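You operate a simulated robot arm through the tools that you are given. There is no shell and no other tool.

Carry out the task below with a simulated two-armed robot. There is one attempt and no reset: what you move stays moved.

## Task
Put the orange plate from the steel shelf behind the hot cabinet in the left basin. Push the water drawer shut. Close the front right door. Turn the cold dial to 3 C. Screw the cap back on the white jar. Take the grey cup and put it on the top of the long table. Take the white cup from the top of the wide steel table and put it on top of the big box. Push the warmer drawer shut. Pull the front left door open. Any order will do. Set down upright: grey cup, white cup.

Only the result counts: the job must be done as asked and must still hold three seconds after the hand-in. Knocking over, shifting, dropping, spilling or breaking anything else fails it. A push-on lid holds only when it is set on centred and level and pressed home; a screw cap is set on level and turned clockwise until tight.

## Robot
Two 6-joint arms with two-finger parallel grippers on one trunk, on a base that drives. Base frame: it is fixed to the floor where the robot stands at the start and does not move with it; the origin is under the middle of the robot, x ahead of it, y to its left, z up; the surface under the hand at the start is at about z = 0.62. Lengths are in m, angles in degrees, forces in N, time in s.
The left shoulder is at the start at [0.06, 0.187, 0.922], the right one opposite. With the tool pointing down near the work surface each hand reaches from about 0.24 to 0.62 m from the robot's upright axis, wherever it stands, measured 20 degrees to its own side. Places, roughly: big box (25x18x15 cm) [3.4, -6.2, 0.9]; cold dial [0.3, 1.2, 0.8]; front left door [1.3, -0.8, 1.1]; front right door [1.3, -0.5, 1.1]; grey cup (8x8x9 cm) [2.4, -6.9, 0.8]; left basin [-1.5, 1.4, 0.8]; orange plate (13x12x3 cm) [0.5, -0.1, 0.6]; top of the long table [0.4, -5.1, 0.8]; warmer drawer [2.9, -5.3, 0.6]; water drawer [0.9, 0.2, 0.5]; white cup (8x8x9 cm) [2.4, -6.8, 0.8]; white jar (10x10x9 cm) [0.3, 1.3, 0.9]. Payload 1.57 kg a hand.
The tool frame of a hand sits at the grasp point between the pads (the TCP): z along the fingers, y along the line on which they close. The tips reach 0.03 m beyond it. The gripper opens to 0.11 m. The fingers are 0.024 m wide and 0.012 m thick; the gripper's body (0.048 by 0.112 m) begins 0.078 m behind the TCP.
Orientation is that of the tool frame in the base frame, as a unit quaternion [x, y, z, w]. With the fingers straight down and closing along the base's y, the tool's x points along the base's -x, its y along +y and its z along -z.

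## Interface
- The arms move only by the tool servo_tool. It takes "left_moves", "right_moves" or both (then of equal length, played together; a hand with none holds still); each is a list of rows, each a list of 7 numbers: the shift along the tool's x, y, z in units of 150 mm (1.0 is 150 mm), then the turn, a rotation vector about the tool's x, y, z in units of 120 degrees (1.0 is 120 degrees), then the opening, from 0 (shut) to 1 (fully open). In form: [[x, y, z, rx, ry, rz, fingers], ...]. A call has 1 to 20 rows; each row is the pose to reach, as a shift and turn from the pose commanded when the call began, along the tool's axes at that moment. A call with a number of a shift or a turn outside -1 to 1 is refused whole. A row lasts 0.2 s, in which the tool goes at most 0.05 m and 8.6 degrees; a call with a longer step from one row to the next is refused whole, and so is a gripper value outside its range. Where a pose cannot be reached the arm comes as near as it can. A force on the tool above 40 N (or 10 N above the force at the start of the call, whichever is more), or a blocked arm, ends the call early, and 0.2 s more pass. The fingers move at their own pace (about 0.153 m/s each) and stop on an object; they squeeze with about 27 N. The grip force told is the motor's: it shows also when the fingers shut on nothing. Time passes only in rows, and 0.2 s behind the last, so rows that repeat a pose let the fingers close. It gives the time, the measured TCP pose, the force on the tool (base axes), the opening and the grip force at its end, in the units of the frame above (readings bear some noise), with the torque about the TCP (base axes, N m) and any sound that the robot's microphone picked up.
- Cameras (640 x 400 px; columns grow to the right, rows downward): "scene" is now at [0.0123, -0.0017, 1.4584]; the picture's right is [-0.05, -1.00, 0.00], its down [-0.81, 0.04, -0.58] and it looks along [0.58, -0.03, -0.81] (base axes); focal length 248 px, centre (320, 200). "left" rides on the left gripper at [0.07, -0.016, -0.141] in its tool frame; the picture's right is [0.23, 0.97, 0.00], its down [-0.86, 0.20, -0.48] and it looks along [-0.47, 0.11, 0.88] (tool axes); focal length 222 px, centre (320, 200). "right" rides on the right gripper at [0.07, 0.016, -0.141] in its tool frame; the picture's right is [-0.23, 0.97, 0.00], its down [-0.86, -0.20, -0.48] and it looks along [-0.47, -0.11, 0.88] (tool axes); focal length 222 px, centre (320, 200). There is no depth. A picture from a camera that has moved, and an enlarged one, comes with that camera's place and axes in the base frame and with its lens.
- get_image(camera): a new picture of that camera. The clock stands still meanwhile.
- raise_lower(by): slides the trunk up (or, below 0, down) by that many m; the arms and the scene camera ride with it, the base frame stays. It gives what a move gives, with no picture.
- roll_base(legs): drives the robot by 1 to 6 legs, each [ahead, left, turn to the left] in m, m and degrees, along the robot's own axes; the way and the turn of a leg run together, so that a leg with both is an arc; at most 1.5 m and 180 degrees a leg. The arms and the cameras ride along, it lands a little off, and it stops where it bumps. It gives what a move gives.
- head_to(pan, tilt): turns the head with the scene camera to pan (to the left, within 86 degrees either way) and tilt (down, from -29 to 69), counted from straight ahead of the robot. It gives what a move gives.
- inspect(camera, box): a new picture of the part [left, top, right, bottom] of that camera's present view, enlarged. The clock stands still meanwhile.
- finish_job(): hands the job in; it is judged then, once.

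Places have to be worked out from the pictures, the camera data and where the tool is seen. Open the grippers and draw the arms clear of the work before you hand the job in, unless the task says otherwise.

The tools are called after "Call:" as name(argument=value, ...) on one line, values as JSON. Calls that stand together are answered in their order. servo_tool: Moves the arms, as the interface text tells. Its arguments: {"type":"object","properties":{"left_moves":{"type":"array","items":{"type":"array","items":{"type":"number"}}},"right_moves":{"type":"array","items":{"type":"array","items":{"type":"number"}}}},"required":[]} The other tools are called the same way: raise_lower (by) slides the trunk up or down; roll_base (legs) drives the base; head_to (pan, tilt) turns the head that bears the scene camera; get_image (camera) takes a picture; inspect (camera, box) takes an enlarged picture of a part of a camera's view; finish_job () hands the job in.

At the start:

```text
clock: 0.0
left_ee_pos: [0.3797, 0.2775, 0.8304]
left_ee_rot: [0.0, 1.0, 0.001, -0.001]
left_wrist_force: [0.2, -0.2, 0.2]
left_wrist_torque: [-0.02, 0.0, 0.01]
left_width: 0.1101
left_grip_force: 0.1
right_ee_pos: [0.4578, -0.1478, 0.931]
right_ee_rot: [0.0, 1.0, 0.0, 0.0]
right_wrist_force: [0.2, 0.0, 0.4]
right_wrist_torque: [-0.02, 0.02, -0.04]
right_width: 0.1097
right_grip_force: 0.1
trunk travel left (down, up): [-0.55, 0.44]
robot x, y, heading: [-0.0015, 0.0004, 0.4]
head pan, tilt: [-2.9, 54.3]
```

scene: 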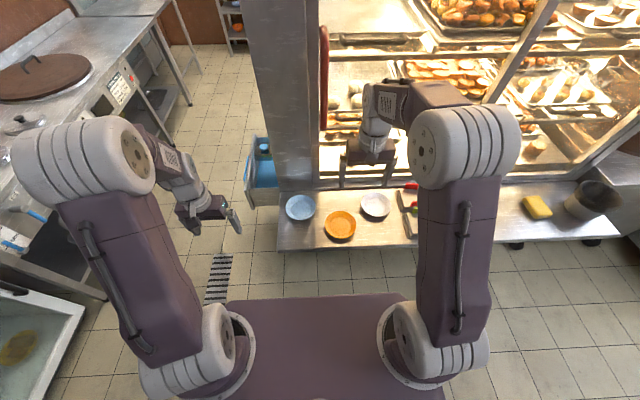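
right: 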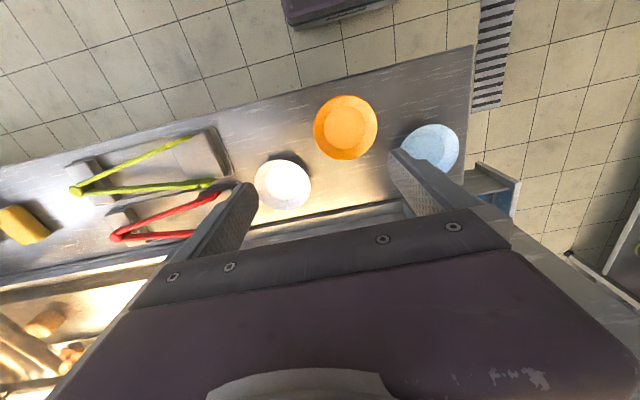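
left: 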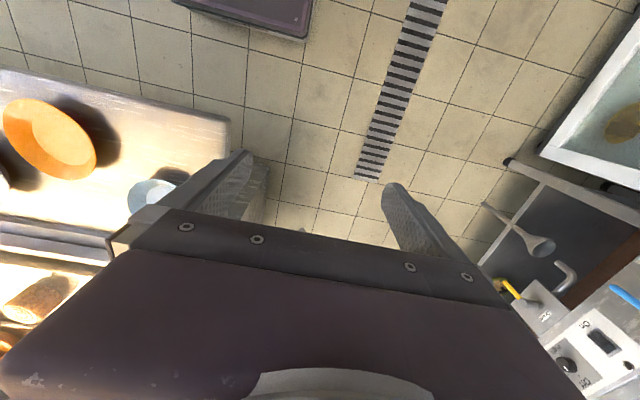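

I start with a look around from where the robot stands: the plates lie on the shelf ahead, the water drawer is open (light blue) to the left of the shelf. I'll turn the head to the left first to see the dial and jar.

Call:
head_to(pan=60, tilt=30)

Call:
get_image(camera="scene")

Call:
head_to(pan=-60, tilt=20)

Call:
get_image(camera="scene")

Call:
head_to(pan=0, tilt=20)

Call:
get_image(camera="scene")

```text
clock: 1.3
left_ee_pos: [0.3786, 0.2782, 0.8307]
left_ee_rot: [0.0, 1.0, 0.0, 0.0]
left_wrist_force: [0.5, -0.5, -0.2]
left_wrist_torque: [0.03, 0.04, -0.02]
left_width: 0.1102
left_grip_force: 0.1
right_ee_pos: [0.4564, -0.1478, 0.9304]
right_ee_rot: [0.0, 1.0, 0.0, 0.0]
right_wrist_force: [0.3, 0.5, -0.3]
right_wrist_torque: [0.0, -0.01, -0.05]
right_width: 0.1098
right_grip_force: 0.1
trunk travel left (down, up): [-0.55, 0.44]
robot x, y, heading: [0.0011, -0.0004, 0.3]
head pan, tilt: [60.0, 30.0]
```

```text
taken
camera scene: at [-0.0151, 0.0802, 1.4936], right [0.87, -0.5, 0.0], down [-0.25, -0.43, -0.87], along [0.43, 0.75, -0.5], focal length 248 px, centre (320, 200)
```

scene: 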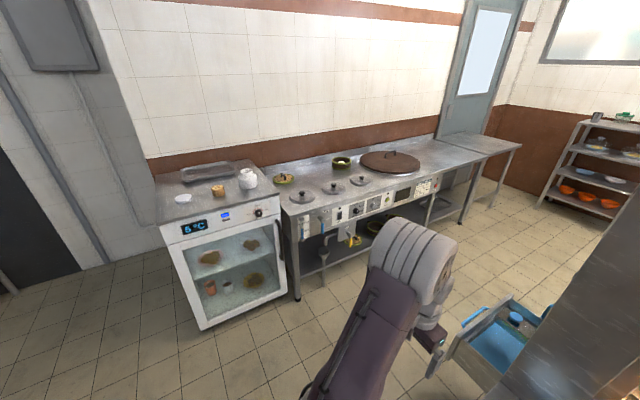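

```text
clock: 3.3
left_ee_pos: [0.379, 0.2771, 0.8311]
left_ee_rot: [0.0, 1.0, 0.0, -0.001]
left_wrist_force: [-0.2, -0.5, -0.7]
left_wrist_torque: [-0.01, 0.0, -0.03]
left_width: 0.1102
left_grip_force: 0.0
right_ee_pos: [0.4567, -0.1474, 0.9309]
right_ee_rot: [0.0, 1.0, 0.0, 0.0]
right_wrist_force: [0.5, 0.6, -0.4]
right_wrist_torque: [-0.03, 0.01, -0.01]
right_width: 0.11
right_grip_force: 0.0
trunk travel left (down, up): [-0.55, 0.44]
robot x, y, heading: [0.0009, -0.002, -0.0]
head pan, tilt: [-60.0, 20.0]
```

```text
taken
camera scene: at [-0.0137, -0.0787, 1.5097], right [-0.87, -0.5, 0.0], down [-0.17, 0.3, -0.94], along [0.47, -0.81, -0.34], focal length 248 px, centre (320, 200)
```

scene: 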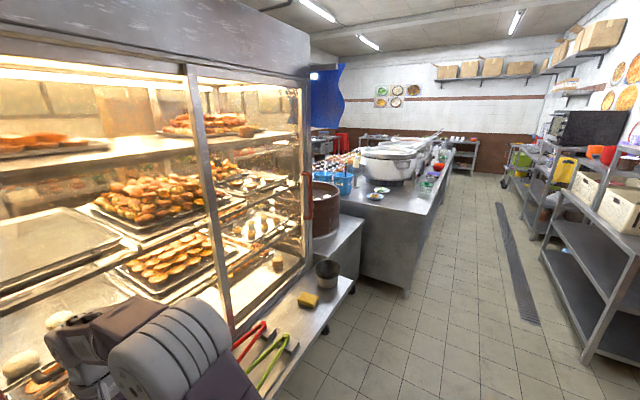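

```text
clock: 4.6
left_ee_pos: [0.378, 0.2774, 0.8311]
left_ee_rot: [0.001, 1.0, 0.0, 0.0]
left_wrist_force: [-0.6, 0.4, -0.6]
left_wrist_torque: [-0.01, 0.01, -0.02]
left_width: 0.1102
left_grip_force: 0.1
right_ee_pos: [0.4575, -0.1482, 0.9304]
right_ee_rot: [0.0, 1.0, 0.0, 0.0]
right_wrist_force: [-0.4, -0.7, -0.2]
right_wrist_torque: [-0.01, -0.01, 0.0]
right_width: 0.1101
right_grip_force: 0.0
trunk travel left (down, up): [-0.55, 0.44]
robot x, y, heading: [0.0022, 0.0, -0.1]
head pan, tilt: [0.0, 20.0]
```

```text
taken
camera scene: at [0.0328, 0.0018, 1.5097], right [0.0, -1.0, 0.0], down [-0.34, 0.0, -0.94], along [0.94, 0.0, -0.34], focal length 248 px, centre (320, 200)
```

scene: 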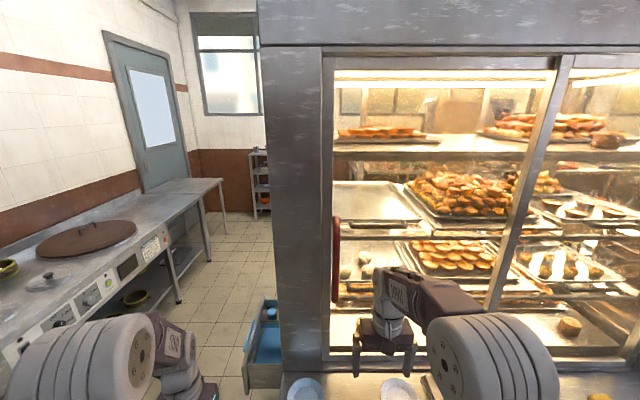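

The cooler with the 5 °C display and the jar stand to the left at about y=1.2; the hot cabinet's doors are on its far side. I'll look closer at these and behind-left for the sink.

Call:
head_to(pan=86, tilt=30)

Call:
get_image(camera="scene")

Call:
inspect(camera="scene", box=[260, 120, 460, 260])

Call:
head_to(pan=-80, tilt=15)

Call:
get_image(camera="scene")

Call:
inspect(camera="scene", box=[160, 80, 360, 205])

```text
clock: 6.2
left_ee_pos: [0.3786, 0.278, 0.8317]
left_ee_rot: [0.0, 1.0, 0.001, 0.001]
left_wrist_force: [0.9, -0.4, 0.2]
left_wrist_torque: [0.01, 0.0, 0.02]
left_width: 0.1102
left_grip_force: 0.0
right_ee_pos: [0.458, -0.1485, 0.9293]
right_ee_rot: [-0.001, 1.0, -0.001, 0.0]
right_wrist_force: [0.1, -0.6, 0.6]
right_wrist_torque: [-0.04, 0.01, -0.01]
right_width: 0.1101
right_grip_force: 0.1
trunk travel left (down, up): [-0.55, 0.44]
robot x, y, heading: [0.0021, 0.0014, 0.0]
head pan, tilt: [85.9, 30.0]
```

```text
taken
camera scene: at [-0.0539, 0.0922, 1.4936], right [1.0, -0.07, 0.0], down [-0.04, -0.5, -0.87], along [0.06, 0.86, -0.5], focal length 248 px, centre (320, 200)
```

scene: 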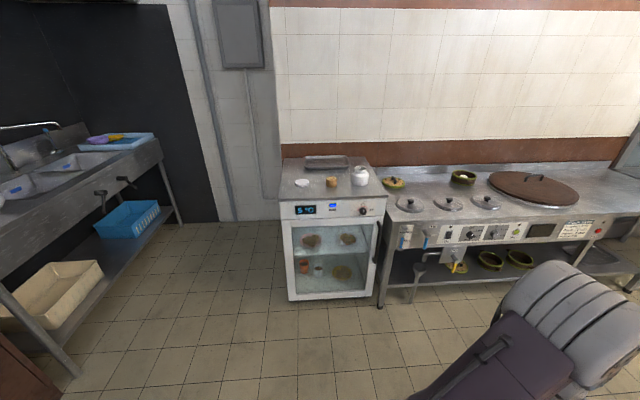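

```text
2.86 times, centred on (360, 190) of scene
camera zoom: at [-0.0539, 0.0922, 1.4936], right [1.0, -0.07, 0.0], down [-0.04, -0.5, -0.87], along [0.06, 0.86, -0.5], focal length 710 px, centre (206, 229)
```

zoom: 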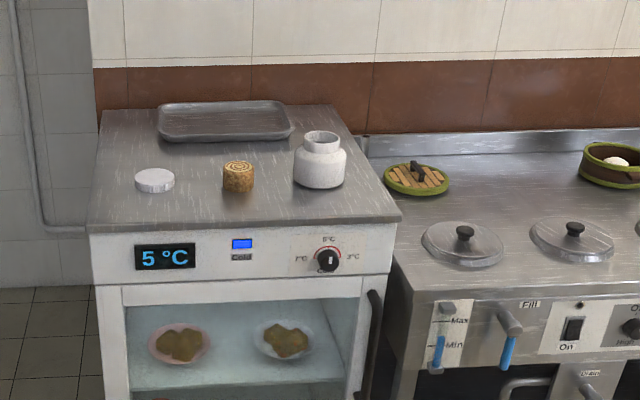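

```text
clock: 8.8
left_ee_pos: [0.3779, 0.2772, 0.8309]
left_ee_rot: [0.0, 1.0, 0.001, 0.0]
left_wrist_force: [-0.1, 0.4, 0.3]
left_wrist_torque: [0.04, 0.0, 0.01]
left_width: 0.1099
left_grip_force: 0.1
right_ee_pos: [0.4577, -0.1476, 0.9309]
right_ee_rot: [0.0, 1.0, 0.0, 0.0]
right_wrist_force: [0.3, -1.0, -0.8]
right_wrist_torque: [-0.02, -0.03, -0.02]
right_width: 0.1098
right_grip_force: 0.0
trunk travel left (down, up): [-0.55, 0.44]
robot x, y, heading: [-0.0006, 0.0005, -0.4]
head pan, tilt: [-80.0, 15.0]
```

```text
taken
camera scene: at [-0.0441, -0.09, 1.5178], right [-0.98, -0.17, 0.0], down [-0.05, 0.25, -0.97], along [0.17, -0.95, -0.26], focal length 248 px, centre (320, 200)
```

scene: 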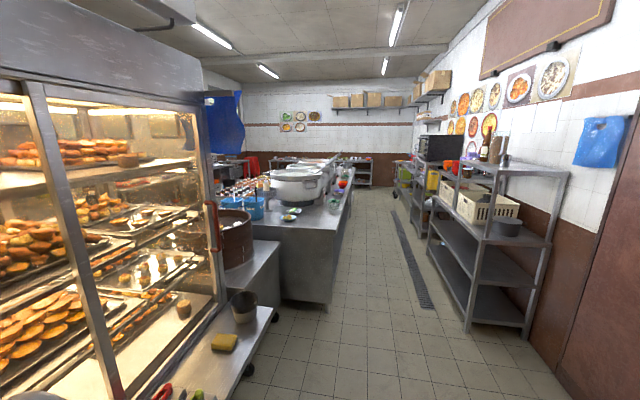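

```text
3.20 times, centred on (260, 142) of scene
camera zoom: at [-0.0441, -0.09, 1.5178], right [-0.98, -0.17, 0.0], down [-0.05, 0.25, -0.97], along [0.17, -0.95, -0.26], focal length 795 px, centre (512, 384)
```

zoom: 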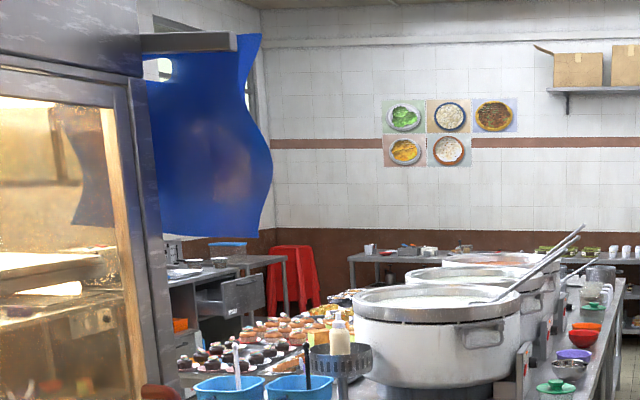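

Dial reads 5 °C at top with 3 °C to its right (clockwise); jar with its white cap lying on the left of the cooler top. Now a closer look at the water drawer and the orange plate.

Call:
head_to(pan=10, tilt=45)

Call:
get_image(camera="scene")

Call:
inspect(camera="scene", box=[220, 60, 420, 260])

```text
clock: 10.4
left_ee_pos: [0.3796, 0.2778, 0.8298]
left_ee_rot: [0.001, 1.0, 0.0, 0.0]
left_wrist_force: [-0.5, -0.4, -0.4]
left_wrist_torque: [-0.02, 0.0, 0.02]
left_width: 0.1101
left_grip_force: 0.1
right_ee_pos: [0.4571, -0.1477, 0.9296]
right_ee_rot: [0.001, 1.0, 0.0, 0.0]
right_wrist_force: [-0.7, -0.2, 0.0]
right_wrist_torque: [0.0, 0.02, -0.02]
right_width: 0.1101
right_grip_force: 0.0
trunk travel left (down, up): [-0.55, 0.44]
robot x, y, heading: [0.0005, -0.0024, -0.1]
head pan, tilt: [10.0, 45.0]
```

```text
taken
camera scene: at [0.0197, 0.016, 1.471], right [0.17, -0.98, 0.0], down [-0.7, -0.12, -0.71], along [0.7, 0.12, -0.71], focal length 248 px, centre (320, 200)
```

scene: 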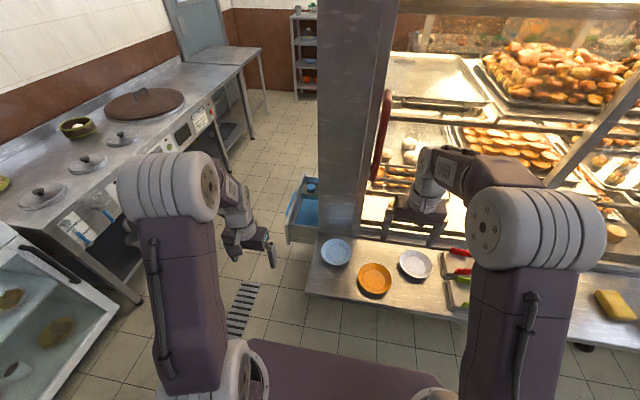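

```text
2.00 times, centred on (320, 160) of scene
camera zoom: at [0.0197, 0.016, 1.471], right [0.17, -0.98, 0.0], down [-0.7, -0.12, -0.71], along [0.7, 0.12, -0.71], focal length 497 px, centre (320, 280)
```

zoom: 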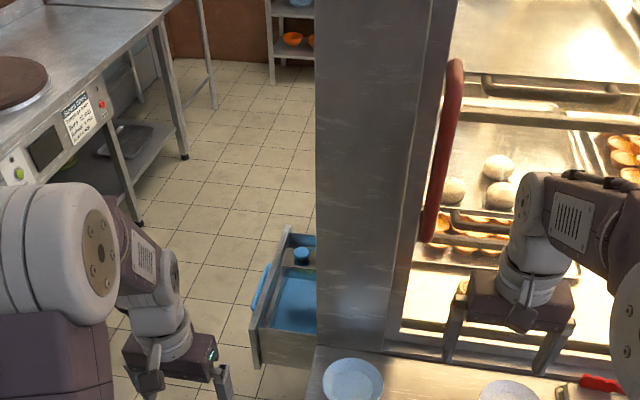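

The water drawer's front panel is at about y≈0.30, x 0.72–1.09, facing +y, and needs a push along -y. I drive left then ahead, so the right hand can come down in front of the panel.

Call:
roll_base(legs=[[0, 0.56, 0], [0.38, 0, 0]])

Call:
head_to(pan=-20, tilt=50)

Call:
get_image(camera="scene")

Call:
get_image(camera="right")

```text
clock: 15.7
left_ee_pos: [0.7599, 0.8404, 0.8316]
left_ee_rot: [0.001, 1.0, 0.001, 0.0]
left_wrist_force: [0.8, 0.2, -1.1]
left_wrist_torque: [-0.02, 0.01, 0.0]
left_width: 0.1098
left_grip_force: 0.1
right_ee_pos: [0.8373, 0.4142, 0.9311]
right_ee_rot: [0.001, 1.0, 0.0, 0.0]
right_wrist_force: [0.1, 0.4, -1.1]
right_wrist_torque: [0.02, 0.02, 0.01]
right_width: 0.1098
right_grip_force: 0.0
trunk travel left (down, up): [-0.55, 0.44]
robot x, y, heading: [0.3792, 0.5615, -0.0]
head pan, tilt: [10.0, 45.0]
```

```text
clock: 16.6
left_ee_pos: [0.7606, 0.84, 0.8307]
left_ee_rot: [0.001, 1.0, 0.0, 0.0]
left_wrist_force: [-0.1, -0.3, 0.3]
left_wrist_torque: [-0.01, 0.03, 0.04]
left_width: 0.1098
left_grip_force: 0.1
right_ee_pos: [0.8371, 0.4152, 0.9313]
right_ee_rot: [0.001, 1.0, 0.0, 0.0]
right_wrist_force: [0.6, 0.2, -0.1]
right_wrist_torque: [0.0, 0.01, -0.02]
right_width: 0.1102
right_grip_force: 0.0
trunk travel left (down, up): [-0.55, 0.44]
robot x, y, heading: [0.3809, 0.5616, -0.3]
head pan, tilt: [-20.0, 50.0]
```

```text
taken
camera scene: at [0.3923, 0.5396, 1.4641], right [-0.34, -0.94, 0.0], down [-0.72, 0.26, -0.64], along [0.6, -0.22, -0.77], focal length 248 px, centre (320, 200)
```

scene: 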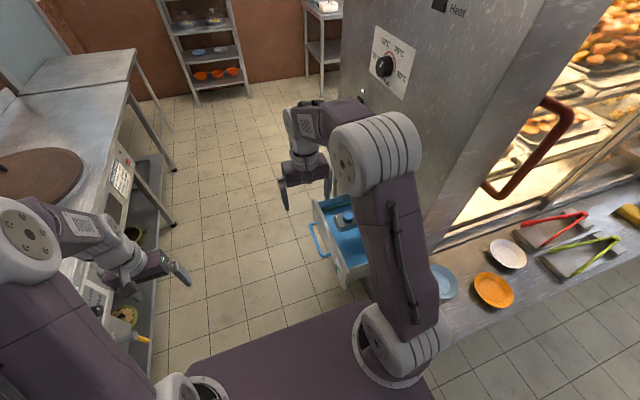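

```text
taken
camera right: at [0.7666, 0.4323, 1.072], right [0.23, 0.97, 0.0], down [0.85, -0.2, 0.48], along [0.47, -0.11, -0.88], focal length 222 px, centre (320, 200)
```

right: 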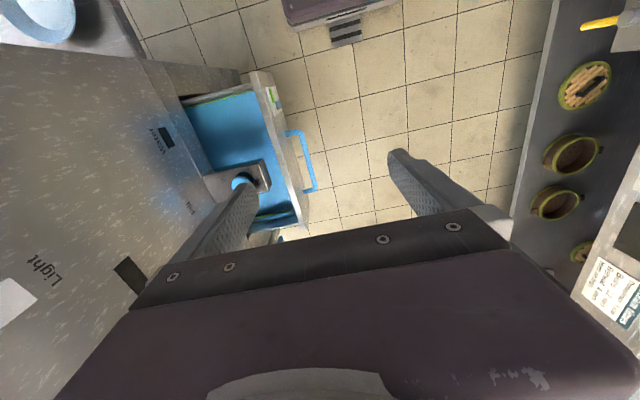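

The drawer with its blue handle is now seen below the right hand. I'll zoom in to find the handle's height on the panel.

Call:
inspect(camera="right", box=[180, 50, 380, 250])

Call:
inspect(camera="scene", box=[270, 160, 400, 300])

```text
2.00 times, centred on (280, 150) of right
camera zoom: at [0.7666, 0.4323, 1.072], right [0.23, 0.97, 0.0], down [0.85, -0.2, 0.48], along [0.47, -0.11, -0.88], focal length 444 px, centre (400, 300)
```

zoom: 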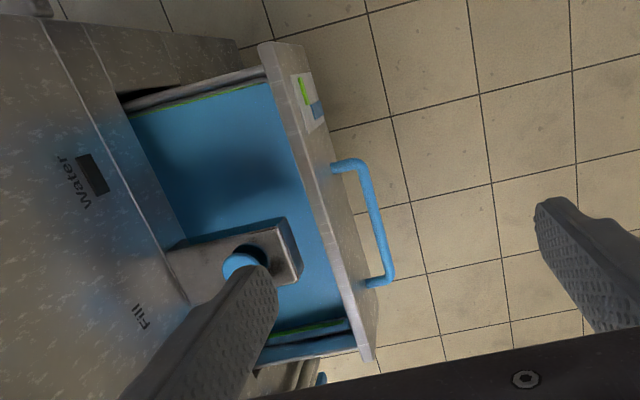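

```text
2.86 times, centred on (335, 230) of scene
camera zoom: at [0.3923, 0.5396, 1.4641], right [-0.34, -0.94, 0.0], down [-0.72, 0.26, -0.64], along [0.6, -0.22, -0.77], focal length 710 px, centre (277, 114)
```

zoom: 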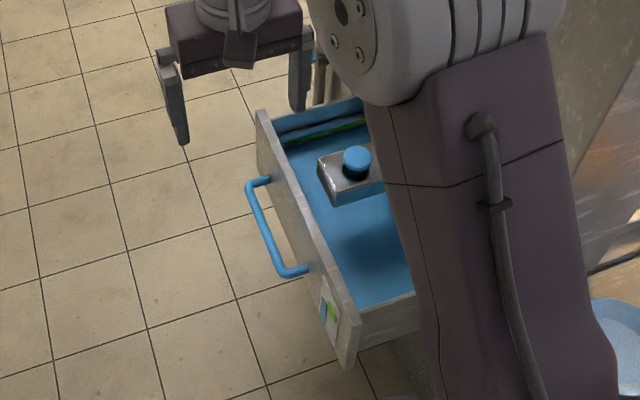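

Triangulating from both views, the panel's outer top edge is at y≈0.318, z≈0.616, and the handle bar at about y≈0.36, z≈0.53, x≈0.83–0.98. I lower the trunk, turn the right hand by 90° and shut its fingers before descending in front of the handle.

Call:
raise_lower(by=-0.3)

Call:
servo_tool(right_moves=[[-0.045, 0.02, 0, 0, 0, 0.068, 0], [-0.09, 0.04, 0, 0, 0, 0.136, 0], [-0.135, 0.06, 0, 0, 0, 0.204, 0], [-0.18, 0.08, 0, 0, 0, 0.273, 0], [-0.225, 0.1, 0, 0, 0, 0.341, 0], [-0.27, 0.12, 0, 0, 0, 0.409, 0], [-0.315, 0.14, 0, 0, 0, 0.477, 0], [-0.36, 0.16, 0, 0, 0, 0.545, 0], [-0.405, 0.18, 0, 0, 0, 0.614, 0], [-0.45, 0.2, 0, 0, 0, 0.682, 0], [-0.453, 0.2, 0, 0, 0, 0.75, 0]])

Call:
get_image(camera="right")

Call:
get_image(camera="scene")

```text
clock: 19.6
left_ee_pos: [0.7601, 0.8415, 0.5316]
left_ee_rot: [0.001, 1.0, 0.0, 0.0]
left_wrist_force: [0.2, -0.9, 0.5]
left_wrist_torque: [0.01, 0.04, -0.01]
left_width: 0.11
left_grip_force: 0.1
right_ee_pos: [0.8371, 0.4152, 0.6309]
right_ee_rot: [0.002, 1.0, 0.001, 0.0]
right_wrist_force: [-0.1, 0.8, -0.1]
right_wrist_torque: [0.01, 0.01, 0.02]
right_width: 0.1103
right_grip_force: 0.1
trunk travel left (down, up): [-0.25, 0.74]
robot x, y, heading: [0.3823, 0.5641, -0.2]
head pan, tilt: [-20.0, 50.0]
```

```text
clock: 22.0
left_ee_pos: [0.76, 0.8407, 0.5307]
left_ee_rot: [0.001, 1.0, -0.001, -0.001]
left_wrist_force: [-0.3, 0.2, -0.4]
left_wrist_torque: [0.0, 0.0, 0.01]
left_width: 0.1105
left_grip_force: 0.0
right_ee_pos: [0.9054, 0.4454, 0.6304]
right_ee_rot: [0.708, 0.706, 0.0, 0.0]
right_wrist_force: [-0.1, -0.6, 0.1]
right_wrist_torque: [-0.01, 0.01, 0.0]
right_width: 0.0002
right_grip_force: 21.1
trunk travel left (down, up): [-0.25, 0.74]
robot x, y, heading: [0.3801, 0.5644, -0.2]
head pan, tilt: [-20.0, 50.0]
```

```text
taken
camera right: at [0.9208, 0.5152, 0.7718], right [0.97, -0.23, 0.0], down [-0.2, -0.85, 0.48], along [-0.11, -0.47, -0.88], focal length 222 px, centre (320, 200)
```

right: 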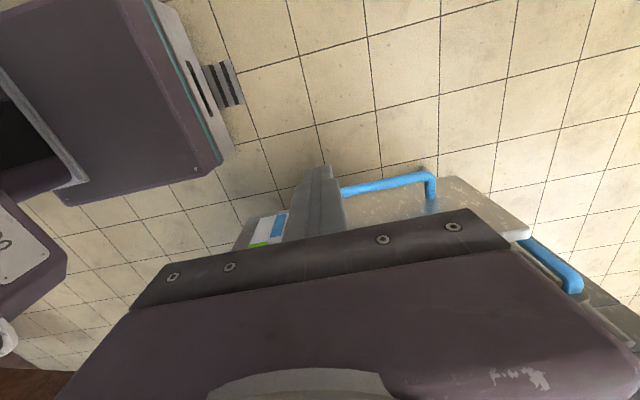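

```text
taken
camera scene: at [0.3922, 0.5395, 1.1641], right [-0.34, -0.94, 0.0], down [-0.72, 0.26, -0.64], along [0.6, -0.22, -0.77], focal length 248 px, centre (320, 200)
```

scene: 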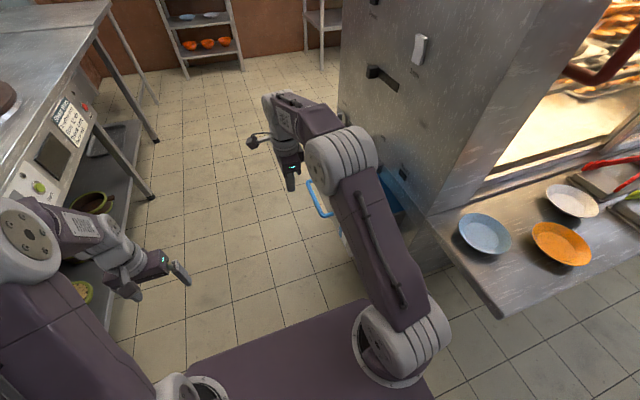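

The hand is over free floor in front of the panel with fingers shut; the handle bar seems to be at z≈0.49, y≈0.36, x 0.87–1.03. I descend at y≈0.445 to tip height z≈0.46.

Call:
servo_tool(right_moves=[[0, 0.05, 0.2, 0, 0, 0, 0], [0, 0.1, 0.4, 0, 0, 0, 0], [0, 0.167, 0.6, 0, 0, 0, 0], [0, 0.167, 0.8, 0, 0, 0, 0], [0, 0.167, 0.933, 0, 0, 0, 0]])

Call:
get_image(camera="scene")

Call:
get_image(camera="right")

```text
clock: 23.2
left_ee_pos: [0.7597, 0.841, 0.531]
left_ee_rot: [0.001, 1.0, 0.0, -0.001]
left_wrist_force: [-0.2, -0.5, 0.6]
left_wrist_torque: [0.0, 0.01, 0.02]
left_width: 0.1099
left_grip_force: 0.1
right_ee_pos: [0.9304, 0.4459, 0.4903]
right_ee_rot: [0.708, 0.706, 0.0, 0.0]
right_wrist_force: [-0.2, 0.2, -0.7]
right_wrist_torque: [-0.03, 0.0, 0.0]
right_width: 0.0003
right_grip_force: 21.2
trunk travel left (down, up): [-0.25, 0.74]
robot x, y, heading: [0.3803, 0.5623, -0.2]
head pan, tilt: [-20.0, 50.0]
```

```text
taken
camera scene: at [0.3923, 0.5395, 1.1641], right [-0.34, -0.94, 0.0], down [-0.72, 0.26, -0.64], along [0.6, -0.22, -0.77], focal length 248 px, centre (320, 200)
```

scene: 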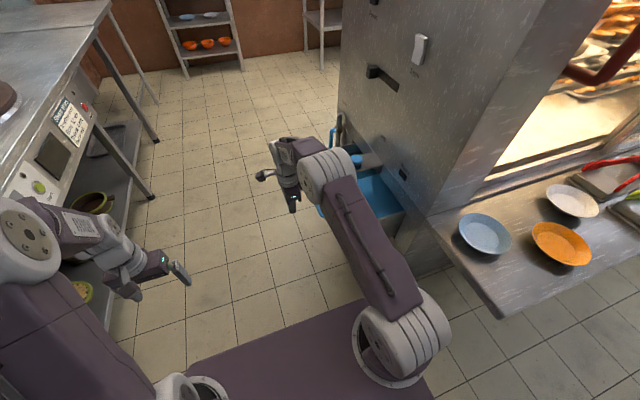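

```text
taken
camera right: at [0.9456, 0.5154, 0.6317], right [0.97, -0.23, 0.0], down [-0.2, -0.85, 0.48], along [-0.11, -0.47, -0.88], focal length 222 px, centre (320, 200)
```

right: 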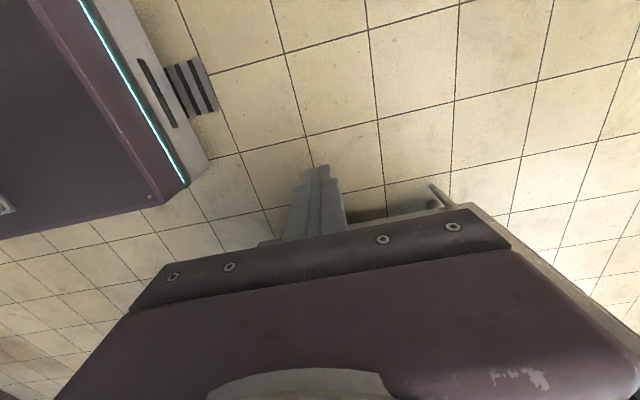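

The fingers are down in front of the drawer. I push slowly along -y (tool -x) and watch the force.

Call:
servo_tool(right_moves=[[-0.1, 0, 0, 0, 0, 0, 0], [-0.2, 0, 0, 0, 0, 0, 0], [-0.3, 0, 0, 0, 0, 0, 0], [-0.4, 0, 0, 0, 0, 0, 0], [-0.5, 0, 0, 0, 0, 0, 0], [-0.6, 0, 0, 0, 0, 0, 0], [-0.7, 0, 0, 0, 0, 0, 0]])

Call:
get_image(camera="scene")

Call:
get_image(camera="right")

```text
clock: 24.8
left_ee_pos: [0.7599, 0.8397, 0.5317]
left_ee_rot: [0.0, 1.0, 0.0, 0.0]
left_wrist_force: [0.2, 0.5, 0.5]
left_wrist_torque: [0.02, 0.01, 0.03]
left_width: 0.1098
left_grip_force: 0.0
right_ee_pos: [0.9297, 0.3388, 0.4885]
right_ee_rot: [0.707, 0.707, -0.001, -0.001]
right_wrist_force: [0.2, 0.1, 0.2]
right_wrist_torque: [-0.03, 0.0, 0.03]
right_width: 0.0
right_grip_force: 20.9
trunk travel left (down, up): [-0.25, 0.74]
robot x, y, heading: [0.3814, 0.5636, -0.3]
head pan, tilt: [-20.0, 50.0]
```

```text
taken
camera scene: at [0.3926, 0.5392, 1.164], right [-0.34, -0.94, 0.0], down [-0.72, 0.26, -0.64], along [0.6, -0.22, -0.77], focal length 248 px, centre (320, 200)
```

scene: 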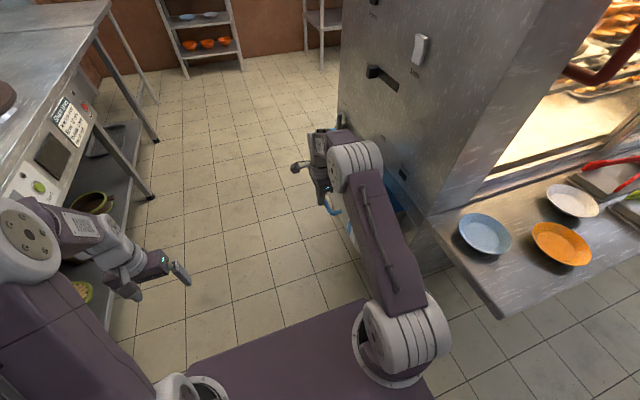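

```text
taken
camera right: at [0.9452, 0.4096, 0.6314], right [0.97, -0.23, 0.0], down [-0.2, -0.85, 0.48], along [-0.11, -0.47, -0.88], focal length 222 px, centre (320, 200)
```

right: 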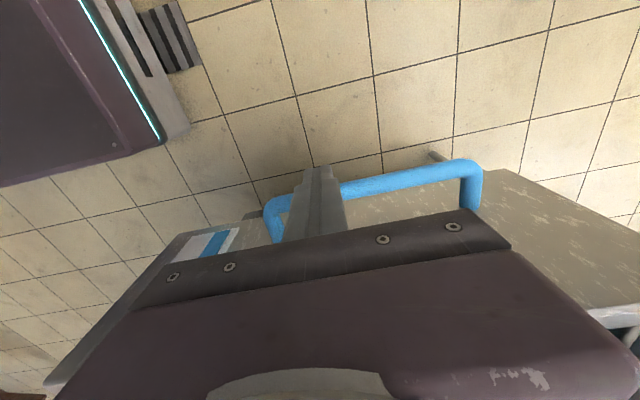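

The bar (y≈0.32, z≈0.465) is being pushed by the fingertips, and the drawer has moved in about 4 cm. I back off slightly, lower 2.5 cm for a surer contact, and keep pushing.

Call:
servo_tool(right_moves=[[0.1, 0, 0, 0, 0, 0, 0], [0.1, 0, 0.17, 0, 0, 0, 0], [0, 0, 0.17, 0, 0, 0, 0], [-0.1, 0, 0.17, 0, 0, 0, 0], [-0.2, 0, 0.17, 0, 0, 0, 0], [-0.3, 0, 0.17, 0, 0, 0, 0], [-0.4, 0, 0.17, 0, 0, 0, 0], [-0.5, 0, 0.17, 0, 0, 0, 0], [-0.6, 0, 0.17, 0, 0, 0, 0], [-0.7, 0, 0.17, 0, 0, 0, 0], [-0.8, 0, 0.17, 0, 0, 0, 0]])

Call:
get_image(camera="scene")

Call:
get_image(camera="right")

```text
clock: 26.1
left_ee_pos: [0.7586, 0.841, 0.5318]
left_ee_rot: [-0.001, 1.0, -0.001, 0.0]
left_wrist_force: [-0.2, -1.0, 0.5]
left_wrist_torque: [-0.01, -0.02, -0.02]
left_width: 0.1101
left_grip_force: 0.0
right_ee_pos: [0.9303, 0.3158, 0.4642]
right_ee_rot: [0.706, 0.709, 0.002, -0.004]
right_wrist_force: [0.3, 10.8, 0.8]
right_wrist_torque: [-1.23, 0.13, -0.14]
right_width: 0.0
right_grip_force: 21.2
trunk travel left (down, up): [-0.25, 0.74]
robot x, y, heading: [0.3814, 0.5628, 0.0]
head pan, tilt: [-20.0, 50.0]
stopped in row 6 (right hand): the force on the tool passed its limit at 51 N (the readings are from after the stop); the commanded pose is now the measured one
```

```text
taken
camera scene: at [0.3917, 0.54, 1.1642], right [-0.34, -0.94, 0.0], down [-0.72, 0.26, -0.64], along [0.6, -0.22, -0.77], focal length 248 px, centre (320, 200)
```

scene: 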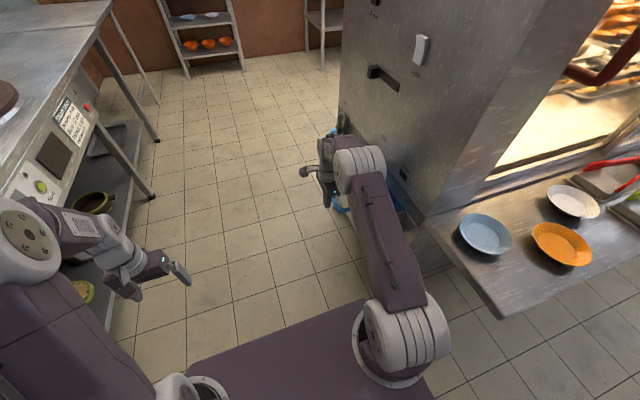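

```text
taken
camera right: at [0.9457, 0.3853, 0.6063], right [0.97, -0.22, -0.01], down [-0.2, -0.86, 0.47], along [-0.11, -0.46, -0.88], focal length 222 px, centre (320, 200)
```

right: 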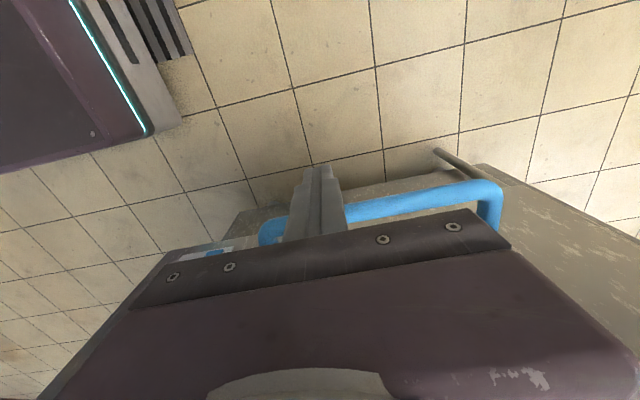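

The torque says the contact is about 0.11 m above the TCP — the gripper's body, not the fingers, is touching the panel. I back the hand off to see where the drawer stands now.

Call:
servo_tool(right_moves=[[0.2, 0, 0, 0, 0, 0, 0], [0.5, 0, 0, 0, 0, 0, 0], [0.8, 0, 0, 0, 0, 0, 0], [1.0, 0, -0.3, 0, 0, 0, 0], [1.0, 0, -0.6, 0, 0, 0, 0], [1.0, 0, -0.9, 0, 0, 0, 0]])

Call:
get_image(camera="right")

Call:
get_image(camera="scene")

```text
refused: row 4 steps farther than a row can; nothing moved
```

```text
taken
camera right: at [0.9457, 0.3853, 0.6063], right [0.97, -0.22, -0.01], down [-0.2, -0.86, 0.47], along [-0.11, -0.46, -0.88], focal length 222 px, centre (320, 200)
```

right: 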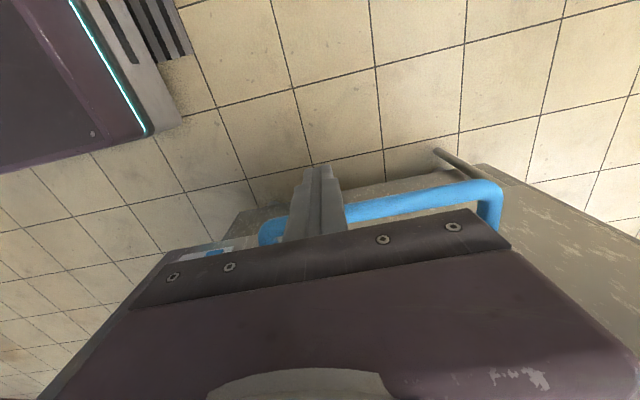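

```text
taken
camera scene: at [0.3917, 0.54, 1.1642], right [-0.34, -0.94, 0.0], down [-0.72, 0.26, -0.64], along [0.6, -0.22, -0.77], focal length 248 px, centre (320, 200)
```

scene: 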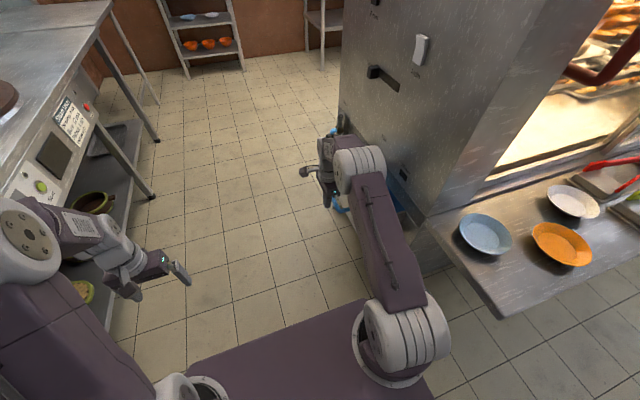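

The row step was too long; I repeat the backing off with smaller steps.

Call:
servo_tool(right_moves=[[0.3, 0, 0, 0, 0, 0, 0], [0.6, 0, 0, 0, 0, 0, 0], [0.9, 0, 0, 0, 0, 0, 0], [0.9, 0, -0.3, 0, 0, 0, 0], [0.9, 0, -0.6, 0, 0, 0, 0], [0.9, 0, -0.9, 0, 0, 0, 0]])

Call:
get_image(camera="right")

Call:
get_image(camera="scene")

```text
clock: 27.5
left_ee_pos: [0.7589, 0.8426, 0.5301]
left_ee_rot: [0.0, 1.0, 0.0, 0.0]
left_wrist_force: [0.2, 0.0, 0.3]
left_wrist_torque: [0.02, 0.04, -0.02]
left_width: 0.1099
left_grip_force: 0.1
right_ee_pos: [0.9306, 0.4466, 0.6005]
right_ee_rot: [0.707, 0.707, 0.001, -0.004]
right_wrist_force: [0.0, -0.4, 1.5]
right_wrist_torque: [0.01, -0.01, 0.0]
right_width: 0.0
right_grip_force: 21.1
trunk travel left (down, up): [-0.25, 0.74]
robot x, y, heading: [0.384, 0.5659, -0.0]
head pan, tilt: [-20.0, 50.0]
```

```text
taken
camera right: at [0.9457, 0.5177, 0.7424], right [0.97, -0.23, -0.01], down [-0.2, -0.86, 0.47], along [-0.11, -0.46, -0.88], focal length 222 px, centre (320, 200)
```

right: 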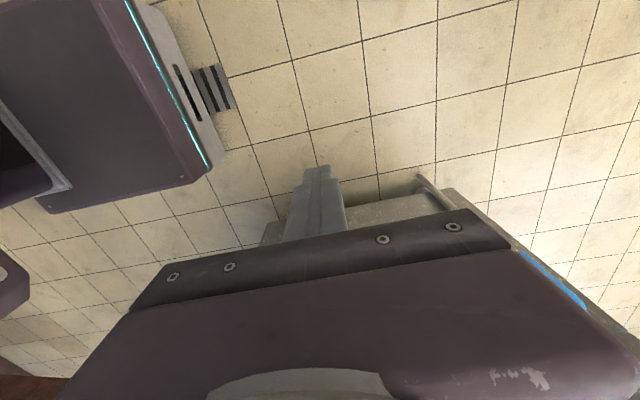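

```text
taken
camera scene: at [0.392, 0.5399, 1.164], right [-0.34, -0.94, 0.0], down [-0.72, 0.26, -0.64], along [0.6, -0.22, -0.77], focal length 248 px, centre (320, 200)
```

scene: 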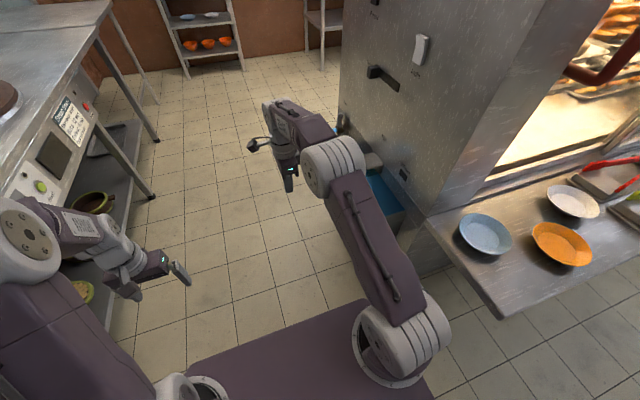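

The arm hides the panel from the head camera, so I tilt the left hand towards -y to look at the drawer with its camera.

Call:
servo_tool(left_moves=[[0, 0, -0.1, 0.07, 0, 0, 1], [0, 0, -0.2, 0.14, 0, 0, 1], [0, 0, -0.3, 0.21, 0, 0, 1], [0, 0, -0.4, 0.28, 0, 0, 1], [0, 0, -0.5, 0.35, 0, 0, 1], [0, 0, -0.6, 0.42, 0, 0, 1]])

Call:
get_image(camera="left")

```text
clock: 28.9
left_ee_pos: [0.7594, 0.8411, 0.6213]
left_ee_rot: [0.0, 0.905, -0.426, 0.001]
left_wrist_force: [-0.1, 0.6, 0.4]
left_wrist_torque: [0.0, -0.02, 0.0]
left_width: 0.11
left_grip_force: 0.1
right_ee_pos: [0.9302, 0.448, 0.6005]
right_ee_rot: [0.707, 0.708, 0.001, -0.005]
right_wrist_force: [0.5, 0.3, 0.5]
right_wrist_torque: [-0.02, -0.01, -0.01]
right_width: 0.0
right_grip_force: 20.9
trunk travel left (down, up): [-0.25, 0.74]
robot x, y, heading: [0.3815, 0.5604, 0.1]
head pan, tilt: [-20.0, 50.0]
```

```text
taken
camera left: at [0.6887, 0.9408, 0.7234], right [-0.23, 0.62, -0.75], down [0.85, 0.5, 0.15], along [0.47, -0.61, -0.64], focal length 222 px, centre (320, 200)
```

left: 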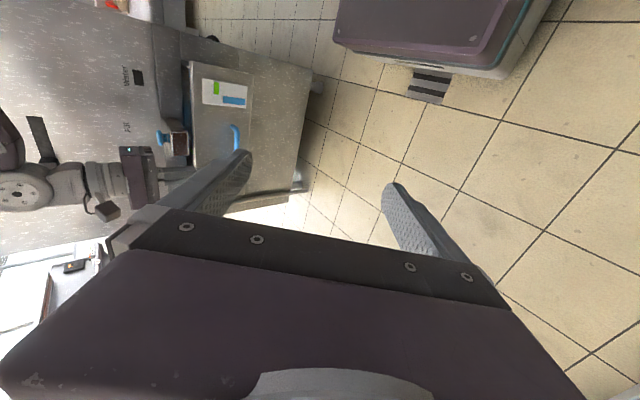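

Very useful view: the panel spans z≈0.42–0.58. I zoom in to judge how far out the drawer still is.

Call:
inspect(camera="left", box=[90, 30, 330, 230])

```text
2.00 times, centred on (210, 130) of left
camera zoom: at [0.6887, 0.9408, 0.7234], right [-0.23, 0.62, -0.75], down [0.85, 0.5, 0.15], along [0.47, -0.61, -0.64], focal length 444 px, centre (540, 340)
```

zoom: 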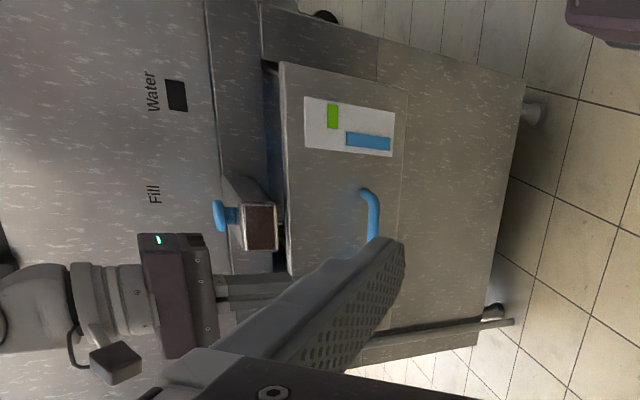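

The "Fill" spout sticks out over the drawer at x≈0.89–0.96, z≈0.6 — that is what the gripper's body met. I'll push at x≈0.80 instead, with the hand tilted 45° so the fingertips lead.

Call:
servo_tool(right_moves=[[-0.03, -0.145, 0.05, 0, -0.0625, 0, 0], [-0.06, -0.29, 0.1, 0, -0.125, 0, 0], [-0.09, -0.435, 0.2, 0, -0.1875, 0, 0], [-0.12, -0.58, 0.25, 0, -0.25, 0, 0], [-0.15, -0.725, 0.3, 0, -0.3125, 0, 0], [-0.187, -0.867, 0.4, 0, -0.375, 0, 0]])

Call:
get_image(camera="left")

Call:
get_image(camera="right")

```text
clock: 30.3
left_ee_pos: [0.76, 0.8431, 0.6205]
left_ee_rot: [0.001, 0.905, -0.426, 0.0]
left_wrist_force: [-0.6, -0.7, -0.5]
left_wrist_torque: [0.0, -0.03, -0.01]
left_width: 0.1103
left_grip_force: 0.1
right_ee_pos: [0.7995, 0.4201, 0.5403]
right_ee_rot: [0.653, 0.655, -0.271, 0.269]
right_wrist_force: [0.4, -0.3, -0.2]
right_wrist_torque: [0.01, 0.0, 0.03]
right_width: 0.0001
right_grip_force: 21.3
trunk travel left (down, up): [-0.25, 0.74]
robot x, y, heading: [0.38, 0.5621, -0.2]
head pan, tilt: [-20.0, 50.0]
```

```text
taken
camera left: at [0.6887, 0.9405, 0.7233], right [-0.23, 0.62, -0.75], down [0.85, 0.5, 0.15], along [0.47, -0.61, -0.64], focal length 222 px, centre (320, 200)
```

left: 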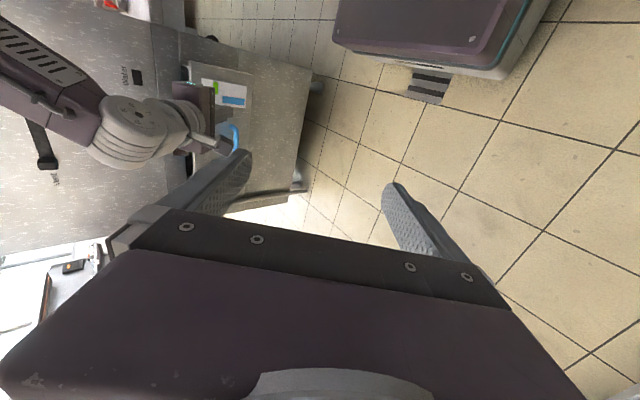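

```text
taken
camera right: at [0.8148, 0.5703, 0.5922], right [0.97, -0.16, 0.16], down [-0.2, -0.27, 0.94], along [-0.11, -0.95, -0.3], focal length 222 px, centre (320, 200)
```

right: 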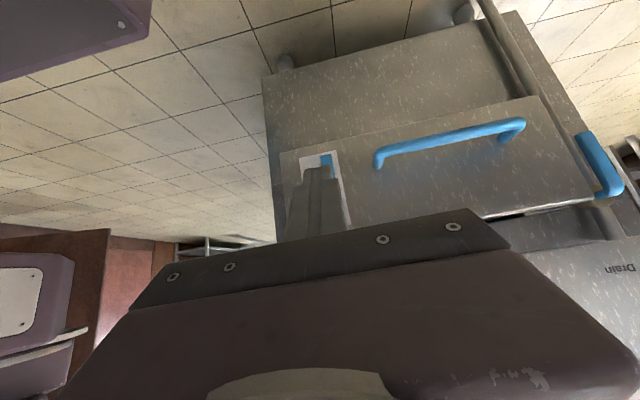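

Now the right camera sees the panel, handle and label clearly, and the fingertips aim at the label. I push along base -y (tool -x,+z) slowly.

Call:
servo_tool(right_moves=[[-0.047, 0, 0.047, 0, 0, 0, 0], [-0.094, 0, 0.094, 0, 0, 0, 0], [-0.141, 0, 0.141, 0, 0, 0, 0], [-0.188, 0, 0.188, 0, 0, 0, 0], [-0.235, 0, 0.235, 0, 0, 0, 0], [-0.282, 0, 0.282, 0, 0, 0, 0], [-0.329, 0, 0.329, 0, 0, 0, 0], [-0.376, 0, 0.376, 0, 0, 0, 0], [-0.423, 0, 0.423, 0, 0, 0, 0], [-0.47, 0, 0.47, 0, 0, 0, 0], [-0.517, 0, 0.517, 0, 0, 0, 0], [-0.564, 0, 0.564, 0, 0, 0, 0], [-0.611, 0, 0.611, 0, 0, 0, 0], [-0.658, 0, 0.658, 0, 0, 0, 0], [-0.705, 0, 0.705, 0, 0, 0, 0]])

Call:
get_image(camera="right")

Call:
get_image(camera="left")

```text
clock: 33.5
left_ee_pos: [0.758, 0.8418, 0.6211]
left_ee_rot: [0.0, 0.905, -0.426, 0.0]
left_wrist_force: [0.1, -0.3, 0.3]
left_wrist_torque: [0.01, -0.03, -0.01]
left_width: 0.1099
left_grip_force: 0.0
right_ee_pos: [0.8007, 0.269, 0.5378]
right_ee_rot: [0.653, 0.656, -0.269, 0.267]
right_wrist_force: [0.3, 0.1, 0.8]
right_wrist_torque: [-0.01, 0.01, -0.01]
right_width: 0.0001
right_grip_force: 21.2
trunk travel left (down, up): [-0.25, 0.74]
robot x, y, heading: [0.3801, 0.5661, 0.3]
head pan, tilt: [-20.0, 50.0]
```

```text
taken
camera right: at [0.8154, 0.4195, 0.5908], right [0.97, -0.16, 0.15], down [-0.19, -0.27, 0.94], along [-0.11, -0.95, -0.3], focal length 222 px, centre (320, 200)
```

right: 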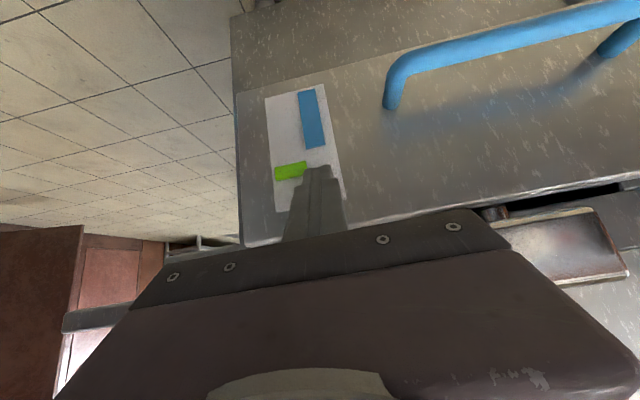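

```text
taken
camera left: at [0.6886, 0.9402, 0.7235], right [-0.23, 0.62, -0.75], down [0.85, 0.5, 0.15], along [0.47, -0.61, -0.64], focal length 222 px, centre (320, 200)
```

left: 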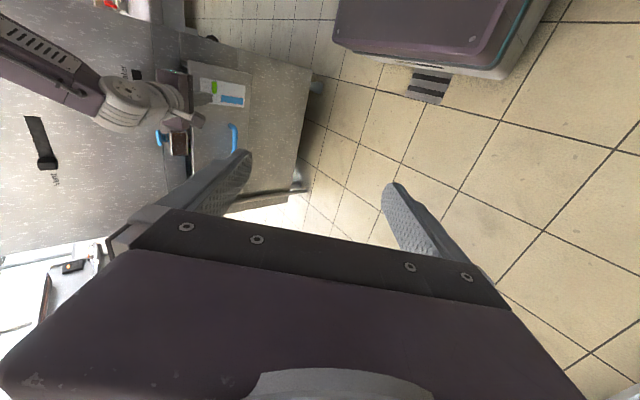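

No force yet and the panel looks unmoved, so it lies farther in than I judged. I continue the slow push.

Call:
servo_tool(right_moves=[[-0.047, 0, 0.047, 0, 0, 0, 0], [-0.094, 0, 0.094, 0, 0, 0, 0], [-0.141, 0, 0.141, 0, 0, 0, 0], [-0.188, 0, 0.188, 0, 0, 0, 0], [-0.235, 0, 0.235, 0, 0, 0, 0], [-0.282, 0, 0.282, 0, 0, 0, 0], [-0.329, 0, 0.329, 0, 0, 0, 0]])

Call:
get_image(camera="left")

Call:
get_image(camera="right")

```text
clock: 35.1
left_ee_pos: [0.7575, 0.841, 0.6216]
left_ee_rot: [0.0, 0.905, -0.425, -0.001]
left_wrist_force: [0.6, -0.5, -0.4]
left_wrist_torque: [0.0, 0.01, 0.0]
left_width: 0.1102
left_grip_force: 0.0
right_ee_pos: [0.7999, 0.2, 0.5392]
right_ee_rot: [0.653, 0.656, -0.269, 0.267]
right_wrist_force: [-0.8, 0.1, -0.4]
right_wrist_torque: [0.0, -0.03, -0.01]
right_width: 0.0
right_grip_force: 21.8
trunk travel left (down, up): [-0.25, 0.74]
robot x, y, heading: [0.3822, 0.5659, 0.1]
head pan, tilt: [-20.0, 50.0]
```

```text
taken
camera left: at [0.6886, 0.9403, 0.7234], right [-0.23, 0.62, -0.75], down [0.85, 0.5, 0.15], along [0.47, -0.61, -0.64], focal length 222 px, centre (320, 200)
```

left: 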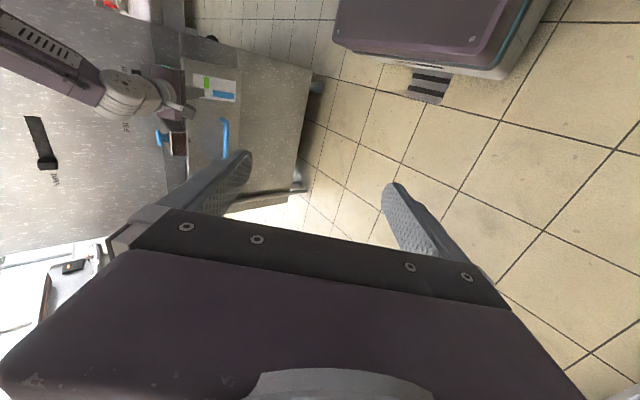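

```text
taken
camera right: at [0.8153, 0.3498, 0.5908], right [0.97, -0.16, 0.15], down [-0.19, -0.27, 0.94], along [-0.11, -0.95, -0.3], focal length 222 px, centre (320, 200)
```

right: 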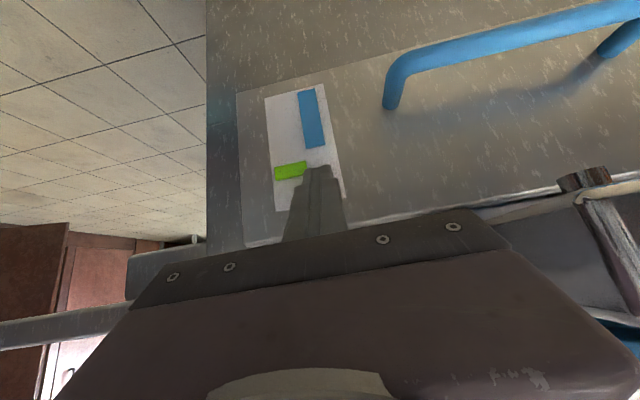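

The panel now moves with the hand at nearly no force. I keep pushing till it stops against the cabinet.

Call:
servo_tool(right_moves=[[-0.047, 0, 0.047, 0, 0, 0, 0], [-0.094, 0, 0.094, 0, 0, 0, 0], [-0.141, 0, 0.141, 0, 0, 0, 0], [-0.188, 0, 0.188, 0, 0, 0, 0], [-0.235, 0, 0.235, 0, 0, 0, 0], [-0.282, 0, 0.282, 0, 0, 0, 0], [-0.329, 0, 0.329, 0, 0, 0, 0], [-0.376, 0, 0.376, 0, 0, 0, 0]])

Call:
get_image(camera="left")

Call:
get_image(camera="right")

```text
clock: 35.8
left_ee_pos: [0.7569, 0.8437, 0.6213]
left_ee_rot: [-0.002, 0.905, -0.425, 0.001]
left_wrist_force: [-0.9, 0.5, 0.6]
left_wrist_torque: [0.01, -0.01, 0.01]
left_width: 0.1101
left_grip_force: 0.0
right_ee_pos: [0.8013, 0.1838, 0.5361]
right_ee_rot: [0.653, 0.658, -0.264, 0.265]
right_wrist_force: [-0.1, 13.5, 4.3]
right_wrist_torque: [0.09, -0.03, -0.04]
right_width: 0.0001
right_grip_force: 21.3
trunk travel left (down, up): [-0.25, 0.74]
robot x, y, heading: [0.3801, 0.5643, 0.3]
head pan, tilt: [-20.0, 50.0]
stopped in row 3 (right hand): the force on the tool passed its limit at 51 N (the readings are from after the stop); the commanded pose is now the measured one
```

```text
taken
camera left: at [0.687, 0.9425, 0.7236], right [-0.23, 0.62, -0.75], down [0.85, 0.5, 0.15], along [0.47, -0.61, -0.64], focal length 222 px, centre (320, 200)
```

left: 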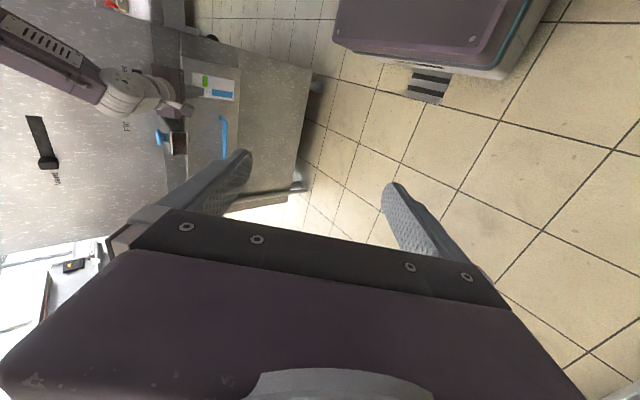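

```text
taken
camera right: at [0.8155, 0.3338, 0.5905], right [0.98, -0.16, 0.16], down [-0.2, -0.28, 0.94], along [-0.1, -0.95, -0.31], focal length 222 px, centre (320, 200)
```

right: 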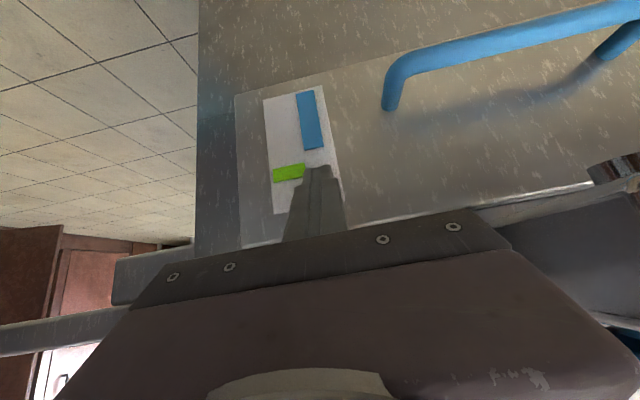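

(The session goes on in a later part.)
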